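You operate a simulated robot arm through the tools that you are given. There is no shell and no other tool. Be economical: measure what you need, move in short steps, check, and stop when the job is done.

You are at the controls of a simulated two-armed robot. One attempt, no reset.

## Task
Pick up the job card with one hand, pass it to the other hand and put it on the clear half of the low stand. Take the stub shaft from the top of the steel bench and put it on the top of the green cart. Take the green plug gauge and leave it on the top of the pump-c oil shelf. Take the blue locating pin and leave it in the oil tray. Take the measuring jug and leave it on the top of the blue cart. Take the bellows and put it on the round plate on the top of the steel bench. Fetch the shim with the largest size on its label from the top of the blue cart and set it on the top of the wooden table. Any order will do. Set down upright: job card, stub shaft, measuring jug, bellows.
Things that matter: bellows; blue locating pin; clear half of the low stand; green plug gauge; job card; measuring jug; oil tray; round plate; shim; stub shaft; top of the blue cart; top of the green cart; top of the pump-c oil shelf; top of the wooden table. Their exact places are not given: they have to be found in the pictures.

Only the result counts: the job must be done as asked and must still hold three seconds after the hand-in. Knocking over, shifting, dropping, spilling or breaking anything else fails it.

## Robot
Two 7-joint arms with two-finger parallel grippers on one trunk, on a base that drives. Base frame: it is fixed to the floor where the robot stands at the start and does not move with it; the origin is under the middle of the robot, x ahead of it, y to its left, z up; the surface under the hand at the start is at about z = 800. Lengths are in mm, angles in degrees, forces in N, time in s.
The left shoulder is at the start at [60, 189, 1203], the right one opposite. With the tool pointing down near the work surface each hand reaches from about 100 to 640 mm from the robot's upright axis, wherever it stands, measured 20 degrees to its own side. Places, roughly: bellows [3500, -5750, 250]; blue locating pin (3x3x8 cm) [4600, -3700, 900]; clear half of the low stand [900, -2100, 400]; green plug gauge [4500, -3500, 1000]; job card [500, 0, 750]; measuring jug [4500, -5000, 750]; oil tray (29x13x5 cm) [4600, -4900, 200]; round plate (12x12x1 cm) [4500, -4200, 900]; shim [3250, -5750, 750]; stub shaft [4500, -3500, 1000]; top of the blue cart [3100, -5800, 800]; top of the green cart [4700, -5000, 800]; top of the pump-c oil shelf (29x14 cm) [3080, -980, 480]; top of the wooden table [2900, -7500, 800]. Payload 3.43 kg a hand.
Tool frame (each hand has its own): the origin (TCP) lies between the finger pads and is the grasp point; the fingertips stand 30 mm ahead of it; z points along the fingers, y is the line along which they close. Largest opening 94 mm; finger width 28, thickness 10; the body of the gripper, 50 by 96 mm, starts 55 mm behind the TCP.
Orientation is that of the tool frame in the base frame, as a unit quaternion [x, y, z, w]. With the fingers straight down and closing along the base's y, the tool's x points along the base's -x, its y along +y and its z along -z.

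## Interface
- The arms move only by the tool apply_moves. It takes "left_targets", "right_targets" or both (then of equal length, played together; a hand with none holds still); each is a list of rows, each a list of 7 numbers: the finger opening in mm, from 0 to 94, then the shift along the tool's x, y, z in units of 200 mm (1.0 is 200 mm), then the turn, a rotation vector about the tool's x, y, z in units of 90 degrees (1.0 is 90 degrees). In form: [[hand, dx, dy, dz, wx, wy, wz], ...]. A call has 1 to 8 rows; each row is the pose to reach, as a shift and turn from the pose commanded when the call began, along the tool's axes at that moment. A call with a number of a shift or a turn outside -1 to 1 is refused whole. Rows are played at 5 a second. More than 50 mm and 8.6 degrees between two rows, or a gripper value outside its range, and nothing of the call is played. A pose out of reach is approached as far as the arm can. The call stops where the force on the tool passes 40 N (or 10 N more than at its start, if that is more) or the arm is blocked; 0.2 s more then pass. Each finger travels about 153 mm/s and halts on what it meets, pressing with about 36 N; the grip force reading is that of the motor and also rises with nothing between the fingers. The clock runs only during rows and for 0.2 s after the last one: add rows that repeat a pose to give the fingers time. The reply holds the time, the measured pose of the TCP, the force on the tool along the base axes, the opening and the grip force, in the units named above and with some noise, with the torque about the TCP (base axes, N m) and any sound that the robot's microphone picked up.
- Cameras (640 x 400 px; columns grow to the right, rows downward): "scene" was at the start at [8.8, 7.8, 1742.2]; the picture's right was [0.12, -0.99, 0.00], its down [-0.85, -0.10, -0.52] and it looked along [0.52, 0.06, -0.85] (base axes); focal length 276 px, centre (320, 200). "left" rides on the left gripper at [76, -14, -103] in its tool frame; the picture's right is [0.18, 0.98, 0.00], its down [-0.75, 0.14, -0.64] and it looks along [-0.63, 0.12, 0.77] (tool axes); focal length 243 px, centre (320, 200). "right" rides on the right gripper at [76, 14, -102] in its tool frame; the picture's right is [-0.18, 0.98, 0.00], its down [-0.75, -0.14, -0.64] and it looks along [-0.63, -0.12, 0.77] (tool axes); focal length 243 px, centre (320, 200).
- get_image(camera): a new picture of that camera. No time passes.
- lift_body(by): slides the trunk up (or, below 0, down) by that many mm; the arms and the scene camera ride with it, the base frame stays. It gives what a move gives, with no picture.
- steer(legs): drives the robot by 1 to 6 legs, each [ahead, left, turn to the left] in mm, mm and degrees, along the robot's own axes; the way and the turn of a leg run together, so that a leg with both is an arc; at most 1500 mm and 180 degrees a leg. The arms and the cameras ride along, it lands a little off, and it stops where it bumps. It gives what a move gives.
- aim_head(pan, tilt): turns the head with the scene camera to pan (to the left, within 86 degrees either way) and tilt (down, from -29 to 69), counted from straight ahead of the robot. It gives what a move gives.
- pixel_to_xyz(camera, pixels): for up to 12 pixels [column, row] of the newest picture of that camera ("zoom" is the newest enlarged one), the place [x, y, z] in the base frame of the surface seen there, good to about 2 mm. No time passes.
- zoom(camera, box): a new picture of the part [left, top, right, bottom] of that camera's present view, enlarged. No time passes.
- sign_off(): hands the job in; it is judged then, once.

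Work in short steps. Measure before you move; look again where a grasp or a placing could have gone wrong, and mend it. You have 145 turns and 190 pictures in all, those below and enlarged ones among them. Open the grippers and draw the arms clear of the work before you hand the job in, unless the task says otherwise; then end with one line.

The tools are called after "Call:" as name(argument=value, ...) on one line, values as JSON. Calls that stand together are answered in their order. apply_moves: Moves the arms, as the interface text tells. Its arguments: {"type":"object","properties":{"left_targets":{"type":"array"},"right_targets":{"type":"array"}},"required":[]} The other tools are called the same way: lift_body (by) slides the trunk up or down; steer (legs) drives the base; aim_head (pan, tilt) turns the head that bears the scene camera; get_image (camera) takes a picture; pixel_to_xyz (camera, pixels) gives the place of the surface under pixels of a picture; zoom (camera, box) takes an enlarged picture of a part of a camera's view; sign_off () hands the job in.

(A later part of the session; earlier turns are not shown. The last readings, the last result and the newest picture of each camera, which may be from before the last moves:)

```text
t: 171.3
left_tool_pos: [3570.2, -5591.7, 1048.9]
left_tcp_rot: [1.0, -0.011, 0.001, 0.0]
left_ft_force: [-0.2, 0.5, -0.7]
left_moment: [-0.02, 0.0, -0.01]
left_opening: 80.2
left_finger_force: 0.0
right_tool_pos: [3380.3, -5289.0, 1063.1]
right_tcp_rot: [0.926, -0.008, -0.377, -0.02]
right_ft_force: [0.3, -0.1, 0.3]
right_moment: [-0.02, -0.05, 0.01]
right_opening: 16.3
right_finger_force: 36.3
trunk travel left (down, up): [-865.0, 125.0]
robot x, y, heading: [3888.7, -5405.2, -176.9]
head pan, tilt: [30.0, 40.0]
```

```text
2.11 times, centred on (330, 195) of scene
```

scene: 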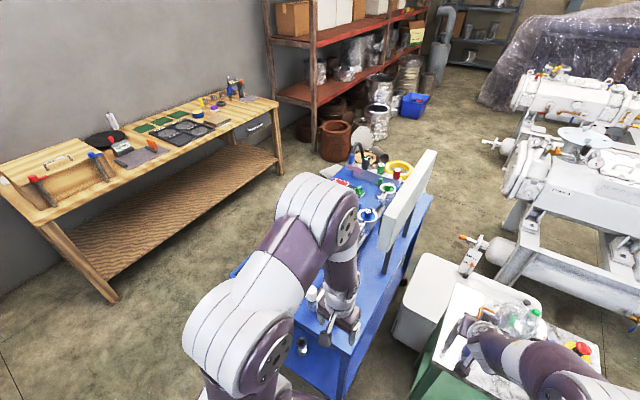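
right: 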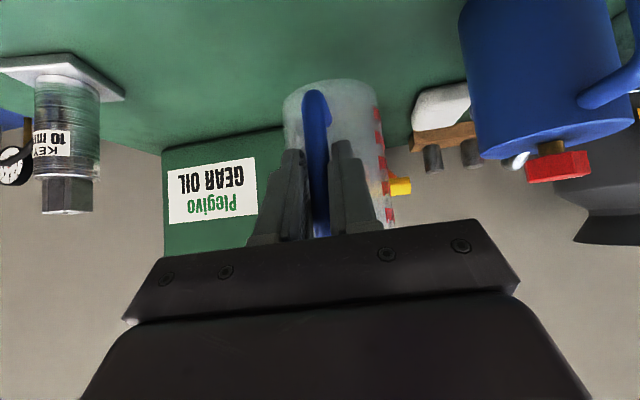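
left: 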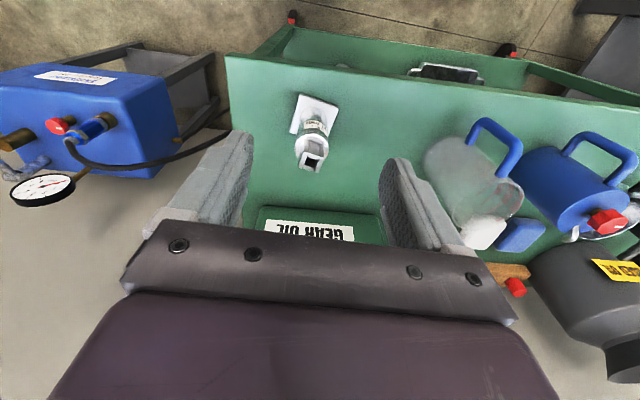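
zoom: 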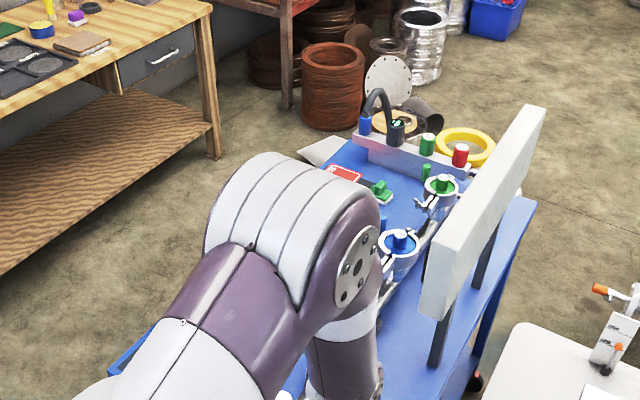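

I measure the blue cart's corners and the wooden table's front edge.

Call:
pixel_to_xyz(camera="scene", pixels=[[345, 345], [430, 200], [235, 272], [325, 165], [115, 300], [277, 175], [280, 105], [60, 222], [310, 290], [302, 345], [365, 195], [340, 178]])

Call:
steer(legs=[[60, 1050, -3]])

Call:
aim_head(pan=-30, tilt=40)

Call:
get_image(camera="scene")

```text
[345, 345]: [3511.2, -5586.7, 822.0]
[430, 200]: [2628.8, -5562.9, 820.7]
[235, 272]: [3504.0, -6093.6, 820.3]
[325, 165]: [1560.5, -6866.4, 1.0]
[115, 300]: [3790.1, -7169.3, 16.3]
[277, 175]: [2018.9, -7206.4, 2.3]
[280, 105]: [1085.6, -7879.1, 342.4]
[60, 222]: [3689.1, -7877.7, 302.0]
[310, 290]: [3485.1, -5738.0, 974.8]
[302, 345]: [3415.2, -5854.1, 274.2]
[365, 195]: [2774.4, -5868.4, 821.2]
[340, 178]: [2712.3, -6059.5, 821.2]
```

```text
t: 176.6
left_tool_pos: [3525.6, -6611.4, 1049.3]
left_tcp_rot: [0.999, -0.037, 0.0, 0.001]
left_ft_force: [-0.4, -0.1, 0.7]
left_moment: [-0.01, 0.04, -0.02]
left_opening: 80.0
left_finger_force: 0.1
right_tool_pos: [3352.2, -6300.0, 1064.1]
right_tcp_rot: [0.925, -0.032, -0.376, -0.03]
right_ft_force: [0.5, -0.4, -1.8]
right_moment: [-0.08, -0.03, 0.01]
right_opening: 16.3
right_finger_force: 36.1
trunk travel left (down, up): [-865.0, 125.0]
robot x, y, heading: [3848.9, -6440.4, 180.0]
head pan, tilt: [30.0, 40.0]
```

```text
t: 177.9
left_tool_pos: [3524.0, -6612.2, 1047.5]
left_tcp_rot: [0.999, -0.037, 0.0, 0.001]
left_ft_force: [-0.2, -0.5, -0.3]
left_moment: [-0.02, 0.02, 0.0]
left_opening: 80.0
left_finger_force: 0.1
right_tool_pos: [3352.1, -6299.6, 1064.4]
right_tcp_rot: [0.925, -0.031, -0.377, -0.029]
right_ft_force: [-0.6, -0.3, -1.5]
right_moment: [-0.09, -0.04, -0.01]
right_opening: 16.1
right_finger_force: 36.0
trunk travel left (down, up): [-865.0, 125.0]
robot x, y, heading: [3853.7, -6443.2, 179.8]
head pan, tilt: [-30.0, 40.0]
```

```text
100 pictures are left
```

scene: 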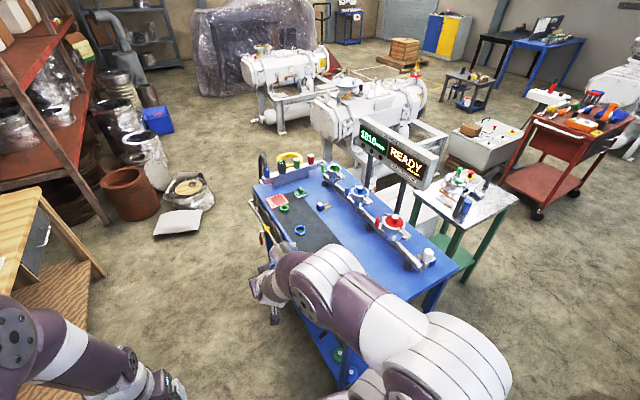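

The blue cart spans x 2629–3511, y -5563 to -6093. I go to its south side and face it.

Call:
steer(legs=[[600, 100, 0], [0, 0, -90]])

Call:
aim_head(pan=0, tilt=50)

Call:
get_image(camera="scene")

Call:
zoom(camera="scene", box=[180, 100, 460, 280])

```text
t: 185.3
left_tool_pos: [3077.8, -6211.6, 1049.6]
left_tcp_rot: [-0.674, 0.739, 0.0, 0.0]
left_ft_force: [-0.1, -0.2, 0.5]
left_moment: [0.01, -0.01, 0.02]
left_opening: 80.2
left_finger_force: 0.0
right_tool_pos: [3394.8, -6043.0, 1064.0]
right_tcp_rot: [-0.627, 0.682, 0.243, 0.288]
right_ft_force: [-0.8, 0.4, -0.8]
right_moment: [-0.02, 0.08, 0.05]
right_opening: 16.2
right_finger_force: 36.2
trunk travel left (down, up): [-865.0, 125.0]
robot x, y, heading: [3243.5, -6541.2, 88.6]
head pan, tilt: [-30.0, 40.0]
```

```text
t: 186.2
left_tool_pos: [3077.7, -6210.7, 1048.7]
left_tcp_rot: [-0.673, 0.739, 0.0, 0.0]
left_ft_force: [0.2, -0.1, 0.4]
left_moment: [0.02, -0.01, -0.03]
left_opening: 80.1
left_finger_force: 0.2
right_tool_pos: [3394.0, -6042.1, 1063.2]
right_tcp_rot: [-0.627, 0.682, 0.243, 0.289]
right_ft_force: [0.8, -0.6, -0.9]
right_moment: [-0.03, 0.09, -0.01]
right_opening: 16.3
right_finger_force: 35.4
trunk travel left (down, up): [-865.0, 125.0]
robot x, y, heading: [3244.2, -6538.3, 88.9]
head pan, tilt: [0.0, 50.0]
```

```text
99 pictures are left
```

scene: 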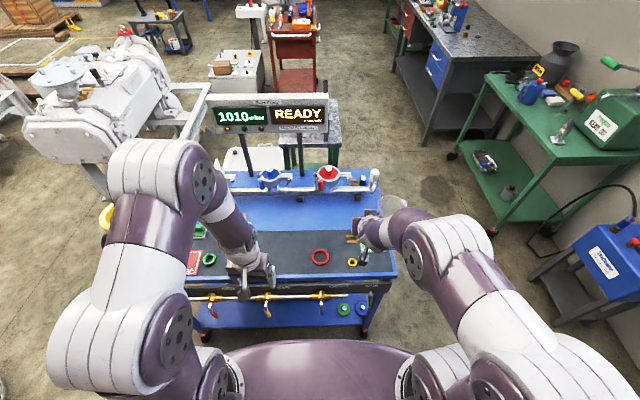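

```text
2.22 times, centred on (320, 190) of scene
```

zoom: 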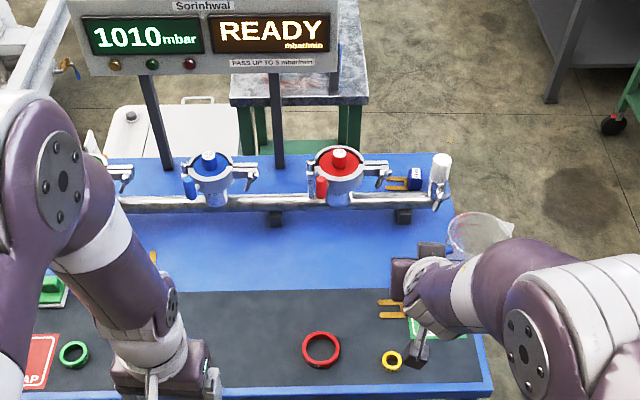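

Fork-shaped shims with label blocks appear at (400,183), (395,308) and maybe (150,258) in the zoom. I look with the hand cameras and zoom in.

Call:
zoom(camera="scene", box=[340, 160, 420, 280])

Call:
get_image(camera="right")

Call:
get_image(camera="left")

```text
3.33 times, centred on (380, 220) of scene
```

zoom: 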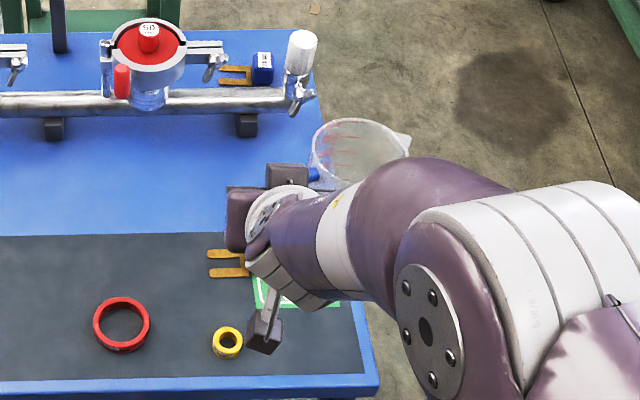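

```text
96 pictures are left
```

right: 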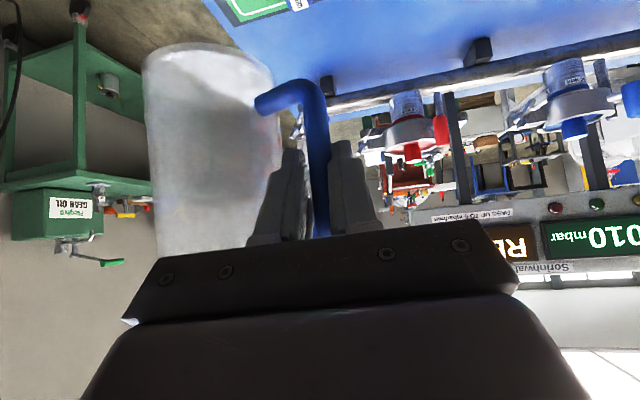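

```text
95 pictures are left
```

left: 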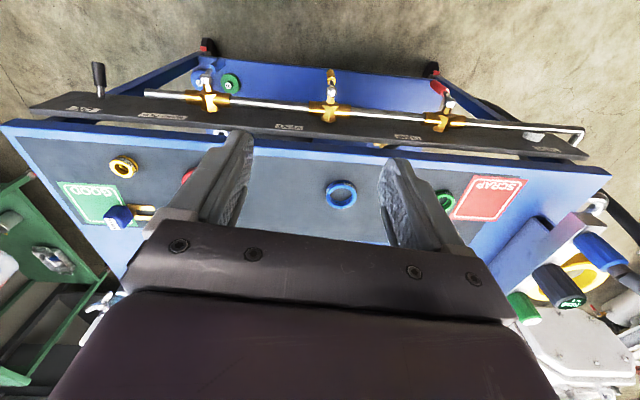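

The jug has swung about its handle bar (it is still upright, now on the robot's right of the hand). I'll place it now on the free blue strip between the manifold and the dark mat, so I measure that area and the jug.

Call:
pixel_to_xyz(camera="scene", pixels=[[345, 200], [345, 228], [300, 205], [375, 205], [346, 235], [372, 176], [340, 190]])

Call:
pixel_to_xyz(camera="zoom", pixels=[[318, 140], [345, 120], [400, 135], [405, 145], [360, 160], [312, 175], [262, 60], [235, 258], [330, 170], [248, 85]])

Call:
pixel_to_xyz(camera="right", pixels=[[318, 110], [300, 85], [270, 100], [190, 60], [160, 120], [250, 60]])

```text
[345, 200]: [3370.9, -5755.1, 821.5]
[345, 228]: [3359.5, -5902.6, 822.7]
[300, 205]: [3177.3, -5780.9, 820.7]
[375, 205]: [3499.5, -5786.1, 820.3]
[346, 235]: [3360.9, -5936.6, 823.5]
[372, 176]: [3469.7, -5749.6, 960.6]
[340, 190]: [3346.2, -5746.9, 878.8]
```

```text
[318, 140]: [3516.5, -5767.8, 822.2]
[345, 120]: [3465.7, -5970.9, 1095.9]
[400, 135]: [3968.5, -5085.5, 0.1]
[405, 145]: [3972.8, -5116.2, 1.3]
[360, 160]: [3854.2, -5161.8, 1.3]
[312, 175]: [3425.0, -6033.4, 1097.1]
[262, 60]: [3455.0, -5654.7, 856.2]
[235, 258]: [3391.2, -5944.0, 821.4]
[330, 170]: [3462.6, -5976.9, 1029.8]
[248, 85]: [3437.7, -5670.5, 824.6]
```

```text
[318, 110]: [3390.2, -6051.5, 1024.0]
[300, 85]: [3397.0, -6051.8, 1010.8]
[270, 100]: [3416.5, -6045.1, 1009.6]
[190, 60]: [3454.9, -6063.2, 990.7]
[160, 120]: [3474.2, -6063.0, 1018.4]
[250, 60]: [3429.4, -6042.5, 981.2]
```

The jug centre is about 85 mm right and 25 mm ahead of the TCP. I aim to put it at about (3205,-5845). I drive 90 ahead and 110 left.

Call:
steer(legs=[[90, 110, 1]])

Call:
get_image(camera="right")

Call:
get_image(camera="scene")

```text
t: 187.6
left_tool_pos: [2961.8, -6123.0, 1049.0]
left_tcp_rot: [-0.682, 0.731, 0.002, 0.0]
left_ft_force: [0.2, -0.8, -0.6]
left_moment: [0.01, 0.02, 0.02]
left_opening: 80.0
left_finger_force: 0.1
right_tool_pos: [3275.3, -5948.3, 1064.4]
right_tcp_rot: [-0.633, 0.675, 0.248, 0.286]
right_ft_force: [-0.2, -0.5, -1.8]
right_moment: [0.0, 0.06, 0.03]
right_opening: 16.4
right_finger_force: 36.1
trunk travel left (down, up): [-865.0, 125.0]
robot x, y, heading: [3134.3, -6448.0, 90.1]
head pan, tilt: [0.0, 50.0]
```

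```text
94 pictures are left
```

right: 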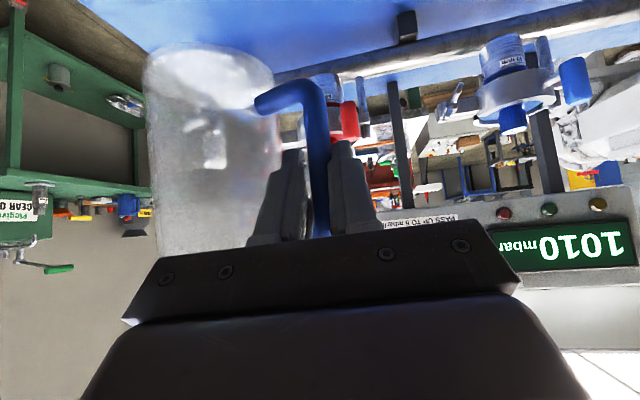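

```text
93 pictures are left
```

scene: 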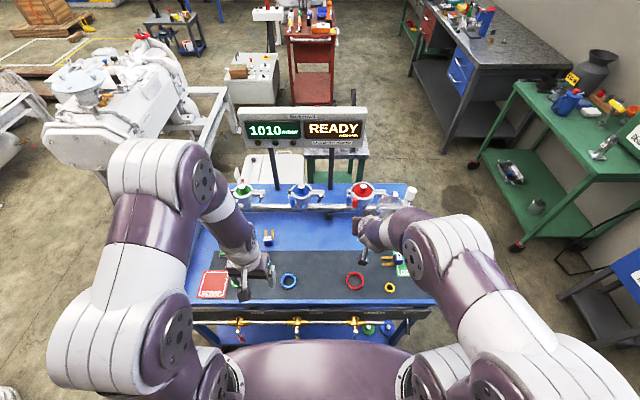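

I measure the three shims' positions and zoom in for their labels.

Call:
pixel_to_xyz(camera="scene", pixels=[[268, 232], [268, 242], [388, 257], [330, 232], [300, 250], [345, 215]])

Call:
zoom(camera="scene", box=[190, 170, 450, 320])

```text
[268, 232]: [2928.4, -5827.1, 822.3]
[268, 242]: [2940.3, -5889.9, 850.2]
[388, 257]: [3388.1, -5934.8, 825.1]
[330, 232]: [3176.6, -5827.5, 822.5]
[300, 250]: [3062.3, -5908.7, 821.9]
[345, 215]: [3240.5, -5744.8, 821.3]
```

```text
2.46 times, centred on (320, 245) of scene
```

zoom: 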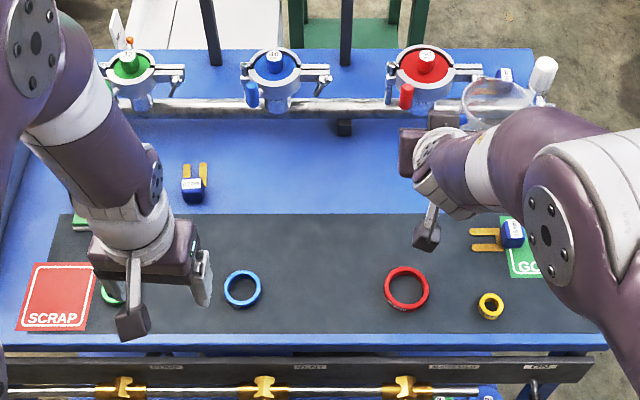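

I move the jug slowly left over the spot, then 100 down.

Call:
apply_moves(right_targets=[[0, -0.05, 0.17, 0.044, 0, 0, 0], [0, -0.1, 0.34, 0.088, 0, 0, 0], [0, -0.154, 0.51, 0.132, 0, 0, 0], [0, -0.206, 0.68, 0.176, 0, 0, 0], [0, -0.257, 0.852, 0.22, 0, 0, 0], [0, -0.14, 0.857, 0.34, 0, 0, 0], [0, -0.023, 0.862, 0.46, 0, 0, 0], [0, 0.093, 0.866, 0.577, 0, 0, 0]])

Call:
get_image(camera="right")

Call:
get_image(camera="scene")

Call:
zoom(camera="scene", box=[250, 170, 450, 320])

```text
t: 189.4
left_tool_pos: [2962.1, -6121.6, 1047.9]
left_tcp_rot: [-0.682, 0.732, 0.0, -0.001]
left_ft_force: [0.3, 0.0, -0.3]
left_moment: [-0.06, 0.05, 0.0]
left_opening: 80.1
left_finger_force: 0.3
right_tool_pos: [3108.9, -5865.8, 962.2]
right_tcp_rot: [-0.634, 0.675, 0.246, 0.286]
right_ft_force: [-1.1, 0.5, -0.5]
right_moment: [-0.03, 0.09, 0.02]
right_opening: 16.2
right_finger_force: 35.8
trunk travel left (down, up): [-865.0, 125.0]
robot x, y, heading: [3132.8, -6445.6, 90.3]
head pan, tilt: [0.0, 50.0]
```

```text
91 pictures are left
```

right: 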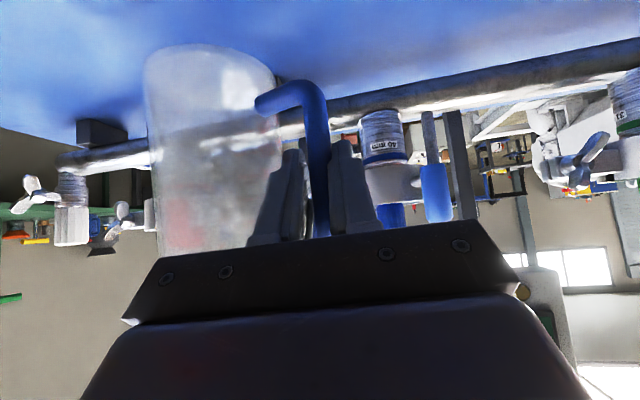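

```text
90 pictures are left
```

scene: 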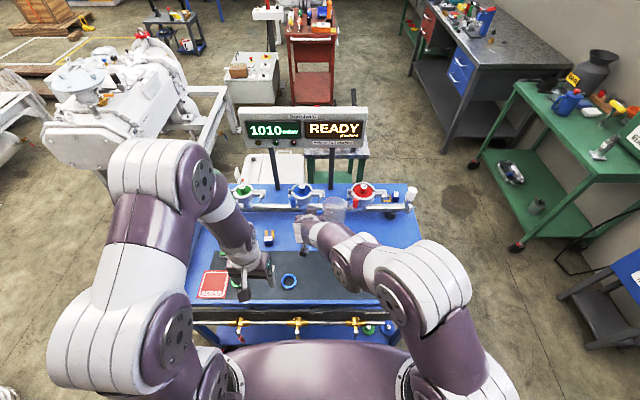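

```text
2.67 times, centred on (350, 245) of scene
```

zoom: 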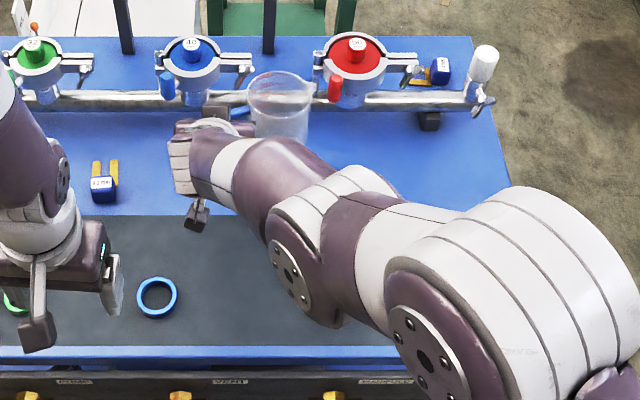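

The spot is clear. I lower 46 mm, then small steps to contact.

Call:
apply_moves(right_targets=[[0, 0.08, 0.003, 0.082, 0, 0, 0], [0, 0.161, 0.006, 0.164, 0, 0, 0], [0, 0.172, 0.006, 0.175, 0, 0, 0], [0, 0.182, 0.007, 0.186, 0, 0, 0], [0, 0.193, 0.007, 0.196, 0, 0, 0], [0, 0.193, 0.007, 0.196, 0, 0, 0]])

Call:
get_image(camera="right")

Call:
zoom(camera="scene", box=[280, 180, 400, 270])

```text
t: 190.8
left_tool_pos: [2961.9, -6122.5, 1048.9]
left_tcp_rot: [-0.682, 0.732, 0.001, 0.0]
left_ft_force: [-0.1, -1.1, 0.5]
left_moment: [0.0, 0.03, 0.0]
left_opening: 79.9
left_finger_force: 0.0
right_tool_pos: [3107.7, -5869.0, 909.1]
right_tcp_rot: [-0.633, 0.675, 0.247, 0.287]
right_ft_force: [-3.0, -0.2, 6.2]
right_moment: [0.39, -0.16, 0.12]
right_opening: 16.3
right_finger_force: 35.7
trunk travel left (down, up): [-865.0, 125.0]
robot x, y, heading: [3129.0, -6450.0, 90.1]
head pan, tilt: [0.0, 50.0]
```

```text
88 pictures are left
```

right: 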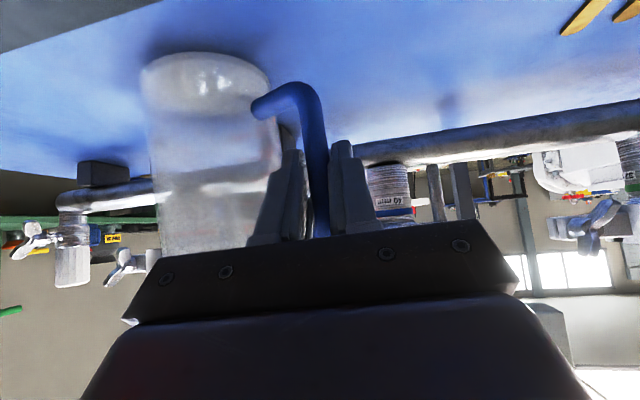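

```text
4.44 times, centred on (340, 225) of scene
```

zoom: 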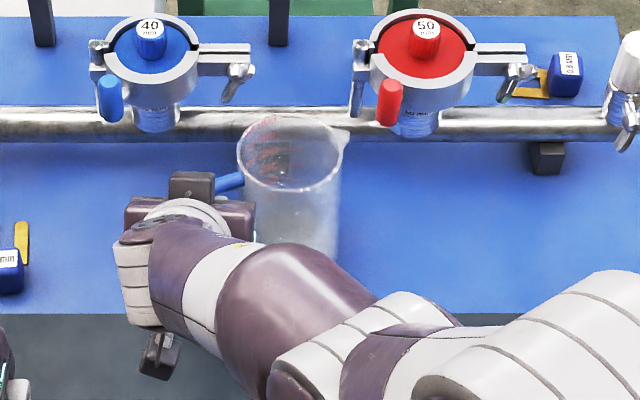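

First contact at 6 N. I press 3 mm more to settle it, then open to 50 and hold.

Call:
apply_moves(right_targets=[[0, 0.006, 0, 0.006, 0, 0, 0], [0, 0.0105, 0, 0.0107, 0, 0, 0], [0, 0.0105, 0, 0.0107, 0, 0, 0], [50, 0.0105, 0, 0.0107, 0, 0, 0], [50, 0.0105, 0, 0.0107, 0, 0, 0], [50, 0.0105, 0, 0.0107, 0, 0, 0]])

Call:
get_image(camera="right")

```text
t: 192.2
left_tool_pos: [2960.8, -6122.1, 1049.2]
left_tcp_rot: [-0.682, 0.732, 0.001, 0.0]
left_ft_force: [-0.2, -0.1, -0.2]
left_moment: [-0.02, -0.01, 0.0]
left_opening: 80.1
left_finger_force: 0.0
right_tool_pos: [3109.3, -5868.5, 906.0]
right_tcp_rot: [-0.633, 0.676, 0.246, 0.286]
right_ft_force: [0.2, -0.4, 0.6]
right_moment: [-0.02, 0.01, 0.02]
right_opening: 49.8
right_finger_force: 0.1
trunk travel left (down, up): [-865.0, 125.0]
robot x, y, heading: [3136.2, -6447.1, 90.2]
head pan, tilt: [0.0, 50.0]
```

```text
86 pictures are left
```

right: 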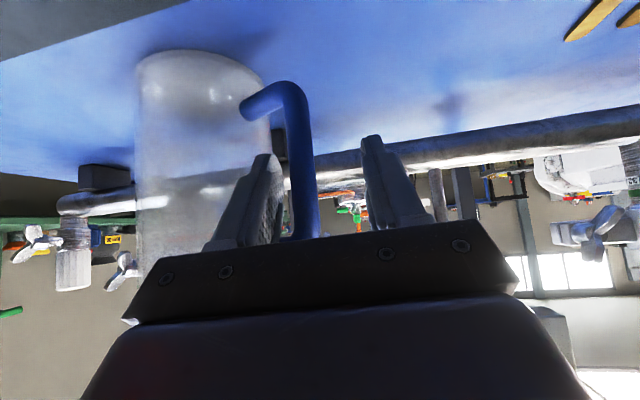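

One finger is inside the handle loop, so I withdraw horizontally (straight back, -y) first, then rise.

Call:
apply_moves(right_targets=[[50, 0.07, -0.0076, -0.07, 0, 0, 0], [50, 0.143, -0.015, -0.139, 0, 0, 0], [50, 0.214, -0.023, -0.209, 0, 0, 0], [50, 0.285, -0.03, -0.279, 0, 0, 0]])

Call:
get_image(camera="right")

Call:
zoom(camera="scene", box=[280, 180, 400, 270])

```text
t: 193.2
left_tool_pos: [2961.6, -6122.8, 1048.8]
left_tcp_rot: [-0.682, 0.731, 0.0, 0.001]
left_ft_force: [0.4, -1.7, -0.1]
left_moment: [0.01, 0.0, 0.0]
left_opening: 80.0
left_finger_force: 0.0
right_tool_pos: [3108.4, -5947.1, 905.7]
right_tcp_rot: [-0.634, 0.675, 0.246, 0.286]
right_ft_force: [1.0, 0.2, 0.0]
right_moment: [0.0, -0.03, -0.02]
right_opening: 49.9
right_finger_force: 0.0
trunk travel left (down, up): [-865.0, 125.0]
robot x, y, heading: [3134.8, -6449.3, 89.9]
head pan, tilt: [0.0, 50.0]
```

```text
85 pictures are left
```

right: 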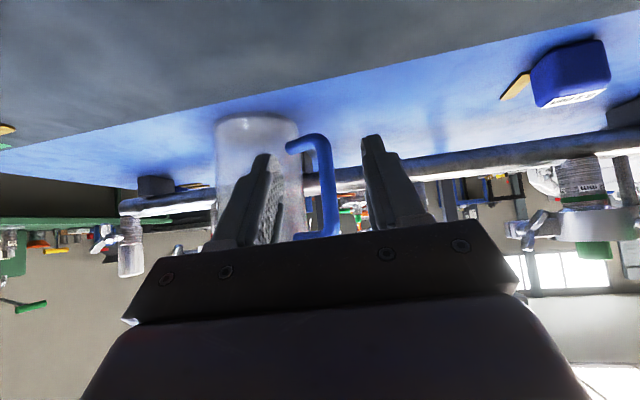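

```text
4.44 times, centred on (340, 225) of scene
```

zoom: 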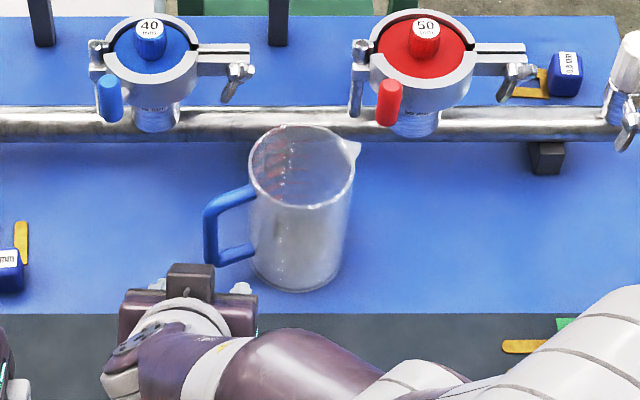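

The jug stands freely upright. I raise the right hand, untilt it, and read the shim labels.

Call:
apply_moves(right_targets=[[50, -0.175, -0.007, -0.18, 0, 0, 0], [50, -0.35, -0.0135, -0.357, 0, 0, 0], [50, -0.35, -0.0135, -0.357, 0, 0.09, 0], [50, -0.35, -0.0135, -0.357, 0, 0.18, 0], [50, -0.35, -0.0135, -0.357, 0, 0.27, 0], [50, -0.35, -0.0135, -0.357, 0, 0.36, 0], [50, -0.35, -0.0135, -0.357, 0, 0.44, 0], [50, -0.35, -0.0135, -0.357, 0, 0.49, 0]])

Call:
apply_moves(right_targets=[[50, 0.2, 0, 0, 0, 0, 0], [50, 0.4, 0, 0, 0, 0, 0], [50, 0.4, -0.2, 0, 0, 0, 0], [50, 0.4, -0.4, 0, 0, 0, 0], [50, 0.4, -0.6, 0, 0, 0, 0], [50, 0.4, -0.8, 0, 0, 0, 0]])

Call:
get_image(camera="scene")

Call:
zoom(camera="scene", box=[380, 170, 460, 280])

Call:
zoom(camera="scene", box=[240, 215, 300, 260])

```text
refused: row 1 steps farther than a row can; nothing moved
```

```text
t: 194.3
left_tool_pos: [2958.7, -6134.6, 1053.8]
left_tcp_rot: [-0.682, 0.731, 0.005, 0.006]
left_ft_force: [0.5, 0.6, -0.3]
left_moment: [-0.08, 0.02, 0.01]
left_opening: 80.0
left_finger_force: 0.0
right_tool_pos: [3164.2, -5975.1, 850.9]
right_tcp_rot: [-0.629, 0.66, 0.284, 0.297]
right_ft_force: [-9.0, -67.8, 74.5]
right_moment: [-1.23, -2.01, -2.04]
right_opening: 49.3
right_finger_force: 0.1
right hand out of reach, approached as far as the arm can: row 3, 4
trunk travel left (down, up): [-865.0, 125.0]
robot x, y, heading: [3130.5, -6451.3, 90.2]
head pan, tilt: [0.0, 50.0]
stopped in row 5 (right hand): the force on the tool passed its limit at 365 N (the readings are from after the stop); the commanded pose is now the measured one
```

```text
83 pictures are left
```

scene: 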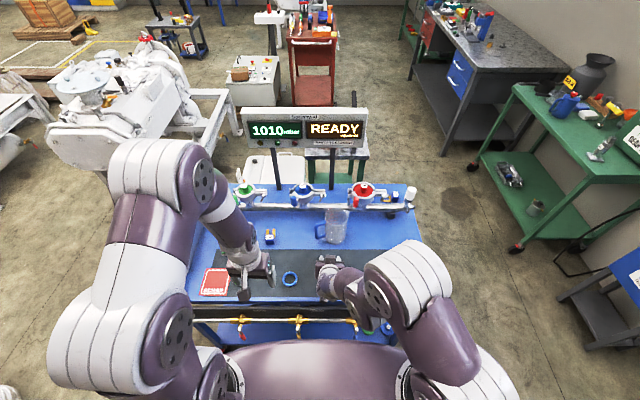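

```text
3.64 times, centred on (420, 225) of scene
```

zoom: 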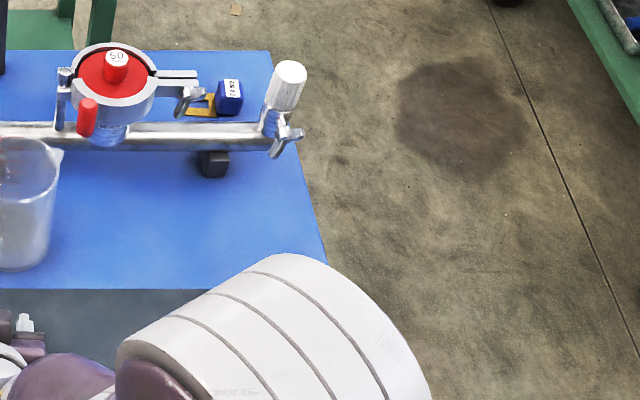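

```text
8.89 times, centred on (270, 238) of scene
```

zoom: 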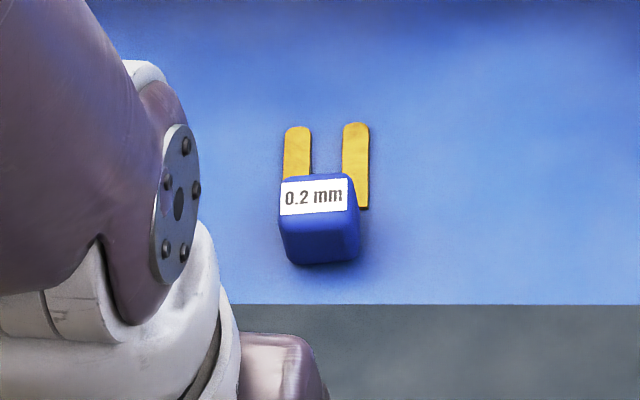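

My first call was refused for its step size, and the second then pressed the hand onto the cart top. I raise the right hand straight up immediately.

Call:
apply_moves(right_targets=[[50, -0.1, 0, -0.09, 0, 0, 0], [50, -0.2, 0, -0.18, 0, 0, 0], [50, -0.32, 0, -0.283, 0, 0, 0], [50, -0.45, 0, -0.397, 0, 0, 0], [50, -0.56, 0, -0.5, 0, 0, 0]])

Call:
get_image(camera="right")

Call:
get_image(camera="scene")

Call:
zoom(camera="scene", box=[180, 170, 440, 320])

```text
t: 195.5
left_tool_pos: [2961.6, -6124.5, 1049.8]
left_tcp_rot: [-0.682, 0.731, 0.002, 0.0]
left_ft_force: [0.0, -0.6, -0.1]
left_moment: [0.03, -0.02, 0.02]
left_opening: 79.8
left_finger_force: 0.1
right_tool_pos: [3169.9, -5965.7, 994.5]
right_tcp_rot: [-0.629, 0.663, 0.279, 0.293]
right_ft_force: [0.1, -0.9, 0.1]
right_moment: [-0.01, 0.0, -0.01]
right_opening: 49.6
right_finger_force: 0.1
trunk travel left (down, up): [-865.0, 125.0]
robot x, y, heading: [3132.1, -6451.4, 90.1]
head pan, tilt: [0.0, 50.0]
```

```text
80 pictures are left
```

right: 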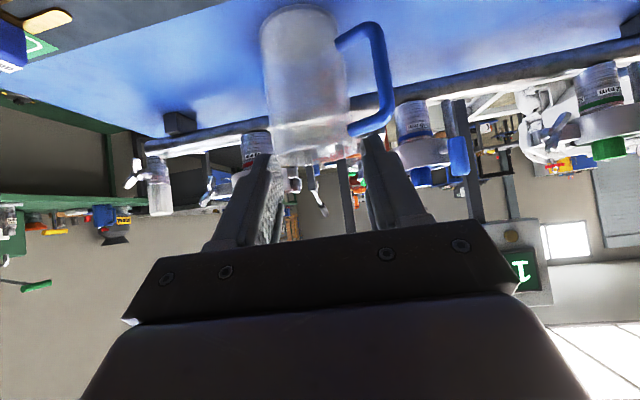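

```text
79 pictures are left
```

scene: 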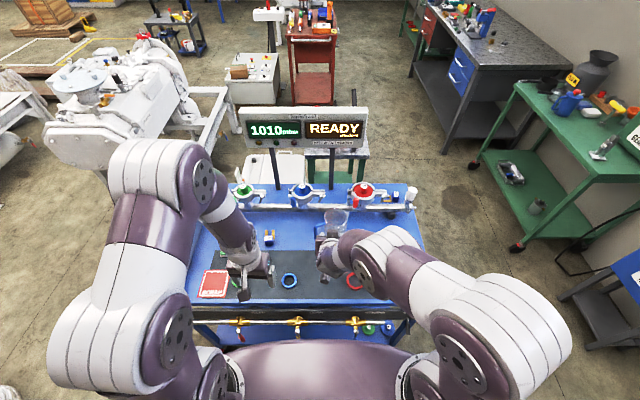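

```text
2.46 times, centred on (310, 245) of scene
```

zoom: 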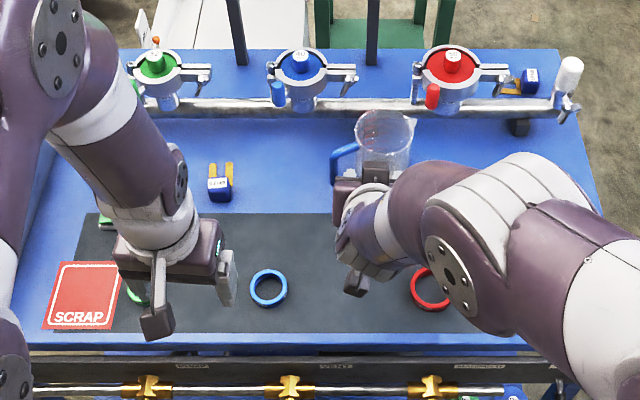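

Jug upright and the rings unmoved. I untilt the right hand in place.

Call:
apply_moves(right_targets=[[50, 0, 0, 0, 0, 0.09, 0], [50, 0, 0, 0, 0, 0.18, 0], [50, 0, 0, 0, 0, 0.27, 0], [50, 0, 0, 0, 0, 0.36, 0], [50, 0, 0, 0, 0, 0.43, 0], [50, 0, 0, 0, 0, 0.49, 0]])

Call:
zoom(camera="scene", box=[370, 180, 410, 210])

Call:
get_image(camera="right")

```text
t: 196.9
left_tool_pos: [2960.0, -6122.0, 1048.9]
left_tcp_rot: [-0.682, 0.731, 0.0, 0.0]
left_ft_force: [1.1, -0.5, 0.4]
left_moment: [0.01, 0.0, -0.02]
left_opening: 79.8
left_finger_force: 0.1
right_tool_pos: [3168.3, -5964.2, 993.1]
right_tcp_rot: [-0.688, 0.725, 0.022, 0.022]
right_ft_force: [-0.1, 0.7, -0.5]
right_moment: [-0.03, -0.03, -0.04]
right_opening: 49.8
right_finger_force: 0.1
trunk travel left (down, up): [-865.0, 125.0]
robot x, y, heading: [3132.2, -6449.0, 89.9]
head pan, tilt: [0.0, 50.0]
```

```text
13.33 times, centred on (390, 195) of scene
```

zoom: 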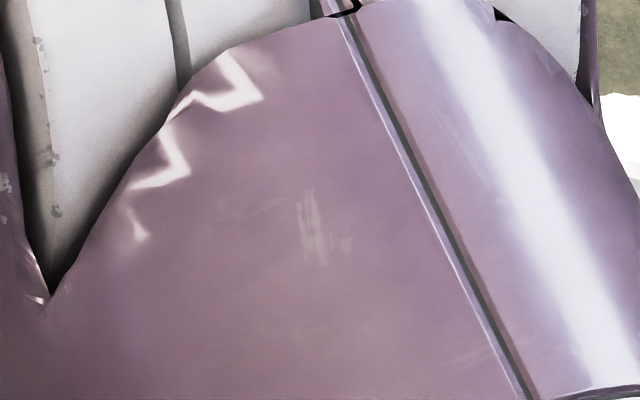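

```text
76 pictures are left
```

right: 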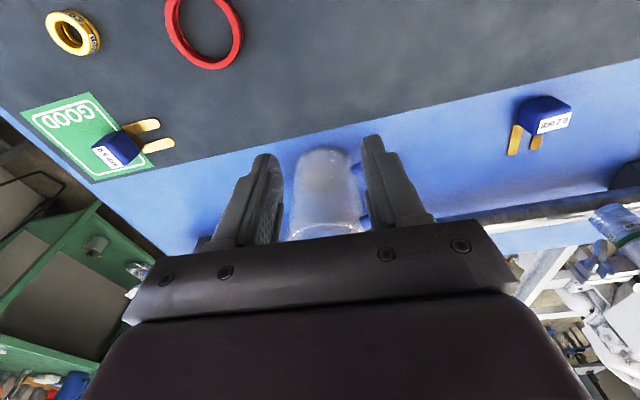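

I zoom in on the GOOD-pad shim's label, and look at the third one in earlier picture.

Call:
zoom(camera="right", box=[80, 100, 190, 190])

Call:
apply_moves(right_targets=[[50, 0, 0, -0.2, 0, 0, 0], [50, 0.1, 0, -0.3, 0, 0, 0], [50, 0.3, 0, -0.3, 0, 0, 0], [50, 0.5, 0, -0.3, 0, 0, 0], [50, 0.7, 0, -0.3, 0, 0, 0]])

Call:
get_image(camera="scene")

Call:
zoom(camera="scene", box=[370, 180, 410, 210])

```text
4.44 times, centred on (135, 145) of right
```

zoom: 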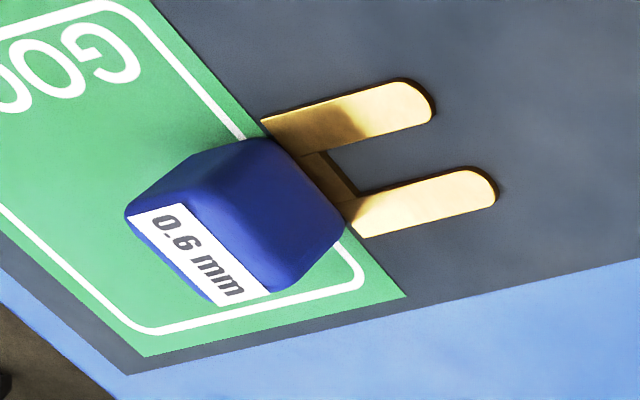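

```text
t: 198.1
left_tool_pos: [2959.9, -6122.9, 1049.0]
left_tcp_rot: [-0.682, 0.731, 0.0, 0.001]
left_ft_force: [0.8, 0.0, 0.0]
left_moment: [0.01, 0.01, -0.03]
left_opening: 80.1
left_finger_force: 0.0
right_tool_pos: [3161.3, -6108.0, 1044.9]
right_tcp_rot: [-0.687, 0.726, 0.023, 0.022]
right_ft_force: [0.8, 0.3, 0.3]
right_moment: [0.0, 0.0, 0.02]
right_opening: 50.0
right_finger_force: 0.2
trunk travel left (down, up): [-865.0, 125.0]
robot x, y, heading: [3131.7, -6450.7, 90.1]
head pan, tilt: [0.0, 50.0]
```

```text
74 pictures are left
```

scene: 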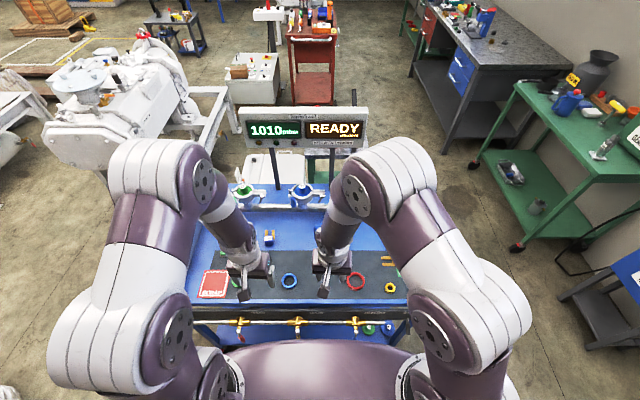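

```text
13.33 times, centred on (390, 195) of scene
```

zoom: 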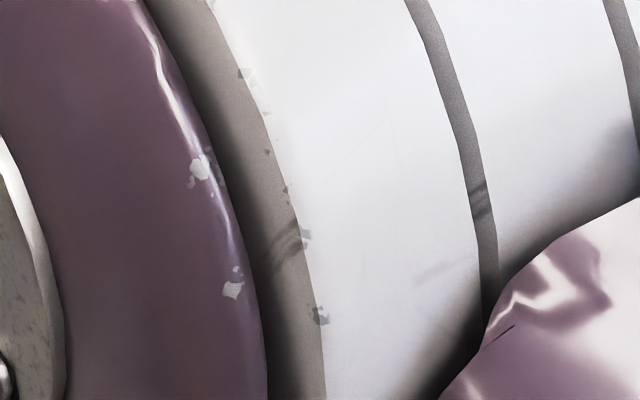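

The pad's shim reads 0.6 mm and the left one 0.2 mm. To see the third (behind the manifold), I drive 300 right so that it lies between the arms.

Call:
steer(legs=[[0, -300, 0]])

Call:
get_image(camera="scene")

Call:
zoom(camera="scene", box=[250, 150, 410, 270])

```text
t: 200.1
left_tool_pos: [3256.7, -6121.3, 1048.3]
left_tcp_rot: [-0.68, 0.733, 0.0, 0.001]
left_ft_force: [0.1, 0.6, 0.5]
left_moment: [0.03, -0.03, -0.01]
left_opening: 80.2
left_finger_force: 0.1
right_tool_pos: [3457.4, -6106.0, 1044.1]
right_tcp_rot: [-0.687, 0.726, 0.022, 0.022]
right_ft_force: [-0.5, 0.0, 0.3]
right_moment: [-0.01, -0.01, 0.01]
right_opening: 49.7
right_finger_force: 0.0
trunk travel left (down, up): [-865.0, 125.0]
robot x, y, heading: [3427.3, -6449.0, 89.8]
head pan, tilt: [0.0, 50.0]
```

```text
72 pictures are left
```

scene: 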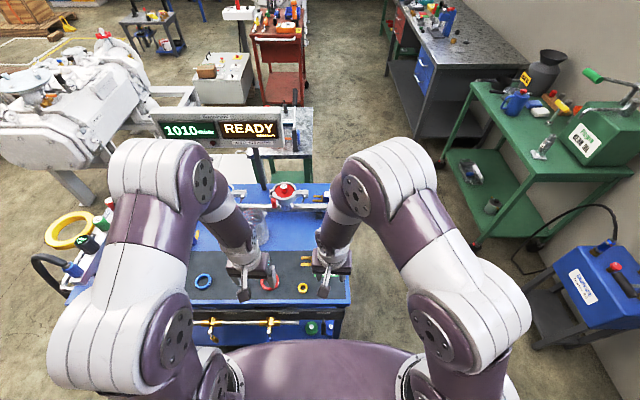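

```text
3.33 times, centred on (330, 210) of scene
```

zoom: 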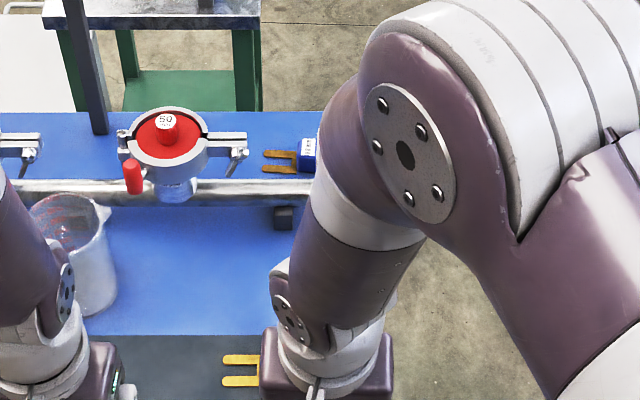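

I zoom in on that label at scene (327,197).

Call:
zoom(camera="scene", box=[312, 182, 336, 204])

Call:
get_image(camera="right")

```text
16.00 times, centred on (324, 193) of scene
```

zoom: 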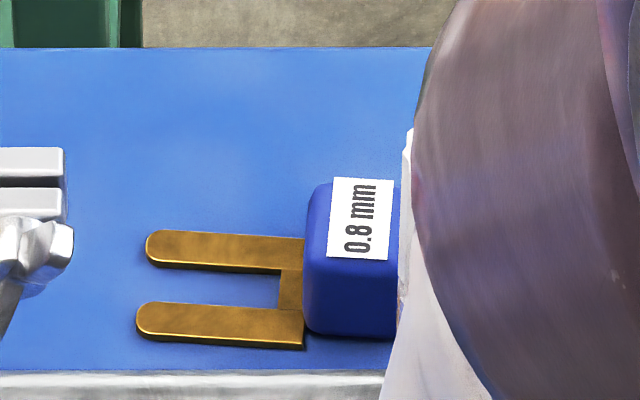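

```text
69 pictures are left
```

right: 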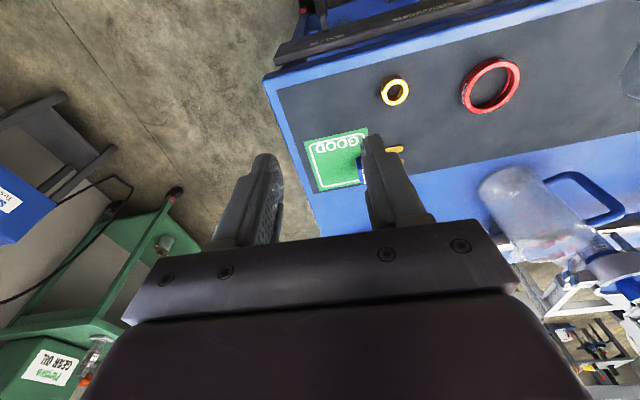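

The third shim reads 0.8 mm, so that one's the largest. With the hand camera on the robot's side it would hit the white bottle, so I go to the cart's east end, where the bellows is also reachable.

Call:
steer(legs=[[0, -570, 0], [770, 0, 0], [0, 0, 90]])

Call:
get_image(camera="scene")

Call:
zoom(camera="scene", box=[230, 120, 410, 260])

```text
t: 211.1
left_tool_pos: [3699.4, -5854.2, 1047.4]
left_tcp_rot: [1.0, -0.028, -0.002, 0.0]
left_ft_force: [0.1, -0.5, 0.0]
left_moment: [0.0, 0.0, -0.02]
left_opening: 80.0
left_finger_force: 0.1
right_tool_pos: [3679.0, -5654.0, 1044.3]
right_tcp_rot: [0.999, -0.019, -0.031, 0.0]
right_ft_force: [-0.1, 0.0, -1.0]
right_moment: [-0.01, -0.01, 0.03]
right_opening: 49.9
right_finger_force: 0.0
trunk travel left (down, up): [-865.0, 125.0]
robot x, y, heading: [4020.7, -5677.5, -179.3]
head pan, tilt: [0.0, 50.0]
```

```text
68 pictures are left
```

scene: 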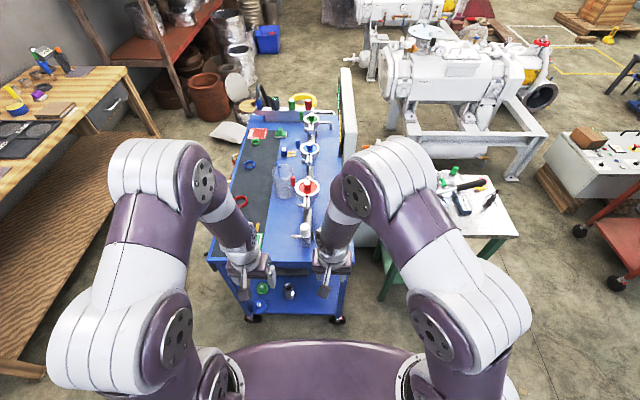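

```text
2.86 times, centred on (320, 190) of scene
```

zoom: 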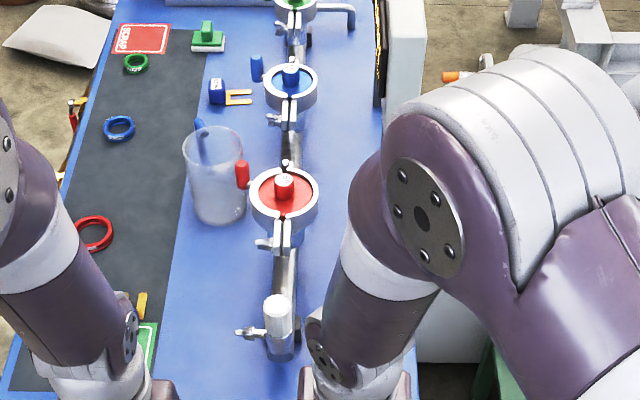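

Only three shims are on the cart. I look with the right hand camera at the 0.8 shim.

Call:
get_image(camera="right")

```text
66 pictures are left
```

right: 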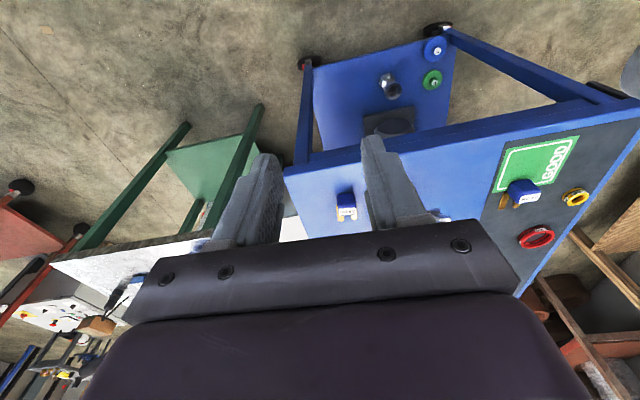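

I measure the 0.8 shim's block, the manifold end, and the items on the lower shelf.

Call:
pixel_to_xyz(camera="right", pixels=[[346, 198], [340, 196], [353, 196], [346, 210], [345, 216], [438, 214], [388, 85], [390, 122], [435, 48], [431, 80]])

Call:
zoom(camera="right", box=[300, 30, 480, 150])

Call:
zoom(camera="right", box=[280, 170, 380, 230])

```text
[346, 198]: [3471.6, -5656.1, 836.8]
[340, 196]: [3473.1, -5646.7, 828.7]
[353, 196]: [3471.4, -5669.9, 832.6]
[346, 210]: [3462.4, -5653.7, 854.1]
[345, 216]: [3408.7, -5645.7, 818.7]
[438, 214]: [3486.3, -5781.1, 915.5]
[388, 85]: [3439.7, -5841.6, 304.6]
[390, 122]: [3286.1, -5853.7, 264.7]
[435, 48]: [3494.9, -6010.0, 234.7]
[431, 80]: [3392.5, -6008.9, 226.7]
```

```text
3.33 times, centred on (390, 90) of right
```

zoom: 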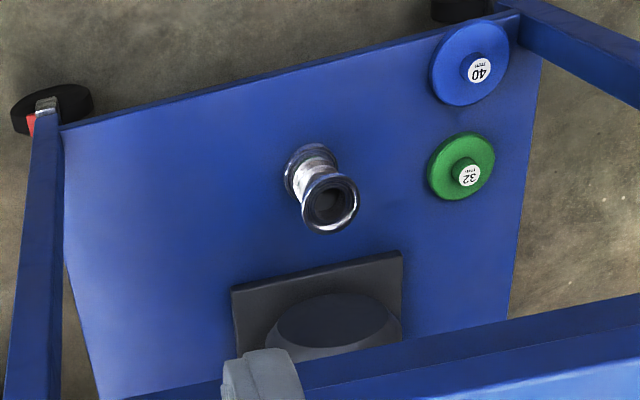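

```text
6.40 times, centred on (330, 200) of right
```

zoom: 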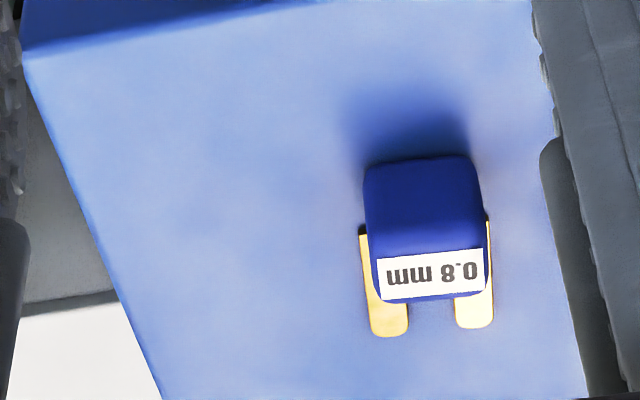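

The shim block is at (3458,-5657), z 821–856, about 29 mm wide; the bellows stands on the lower shelf at about (3430,-5842). I drive 60 ahead and move the right hand above the shim.

Call:
steer(legs=[[60, 0, -0.7]])

Call:
apply_moves(right_targets=[[50, -0.19, 0.011, 0, 0, 0.02, 0], [50, -0.38, 0.022, 0, 0, 0.04, 0], [50, -0.57, 0.033, 0, 0, 0.04, 0], [50, -0.777, 0.045, 0.1, 0, 0.04, 0], [50, -0.777, 0.045, 0.29, 0, 0.04, 0], [50, -0.777, 0.045, 0.469, 0, 0.04, 0], [50, -0.777, 0.045, 0.469, 0, 0.04, 0]])

Call:
get_image(camera="right")

```text
t: 212.1
left_tool_pos: [3640.9, -5849.7, 1050.1]
left_tcp_rot: [0.999, -0.034, -0.003, -0.001]
left_ft_force: [0.0, -0.3, 0.0]
left_moment: [-0.02, 0.0, 0.02]
left_opening: 79.9
left_finger_force: 0.0
right_tool_pos: [3623.9, -5649.4, 1045.9]
right_tcp_rot: [0.999, -0.026, -0.033, 0.0]
right_ft_force: [0.8, -0.9, -0.3]
right_moment: [0.0, 0.02, 0.03]
right_opening: 50.2
right_finger_force: 0.0
trunk travel left (down, up): [-865.0, 125.0]
robot x, y, heading: [3965.4, -5677.0, -179.6]
head pan, tilt: [0.0, 50.0]
```

```text
t: 213.7
left_tool_pos: [3638.0, -5848.8, 1049.1]
left_tcp_rot: [0.999, -0.035, 0.0, 0.0]
left_ft_force: [-0.3, 0.3, 0.0]
left_moment: [0.01, -0.02, 0.01]
left_opening: 80.1
left_finger_force: 0.0
right_tool_pos: [3461.7, -5651.4, 959.0]
right_tcp_rot: [1.0, -0.026, 0.0, 0.001]
right_ft_force: [-0.4, 0.2, -0.4]
right_moment: [0.0, -0.02, -0.01]
right_opening: 50.0
right_finger_force: 0.0
trunk travel left (down, up): [-865.0, 125.0]
robot x, y, heading: [3960.1, -5677.4, -179.7]
head pan, tilt: [0.0, 50.0]
```

```text
63 pictures are left
```

right: 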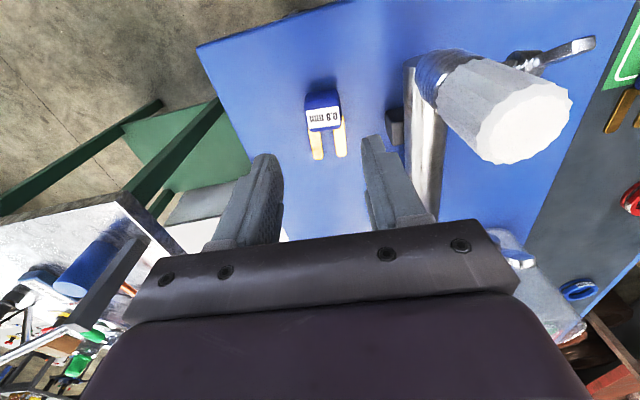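

Call:
pixel_to_xyz(camera="right", pixels=[[322, 98], [308, 108], [338, 105], [322, 108], [322, 125], [395, 125], [410, 110], [418, 160], [480, 110], [410, 200]])

```text
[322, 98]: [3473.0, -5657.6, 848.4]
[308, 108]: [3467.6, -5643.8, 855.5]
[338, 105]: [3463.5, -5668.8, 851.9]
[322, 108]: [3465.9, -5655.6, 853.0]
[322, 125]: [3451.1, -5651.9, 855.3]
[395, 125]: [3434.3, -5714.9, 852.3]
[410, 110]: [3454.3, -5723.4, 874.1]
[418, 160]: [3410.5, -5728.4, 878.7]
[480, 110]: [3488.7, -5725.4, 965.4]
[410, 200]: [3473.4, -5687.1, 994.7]
```

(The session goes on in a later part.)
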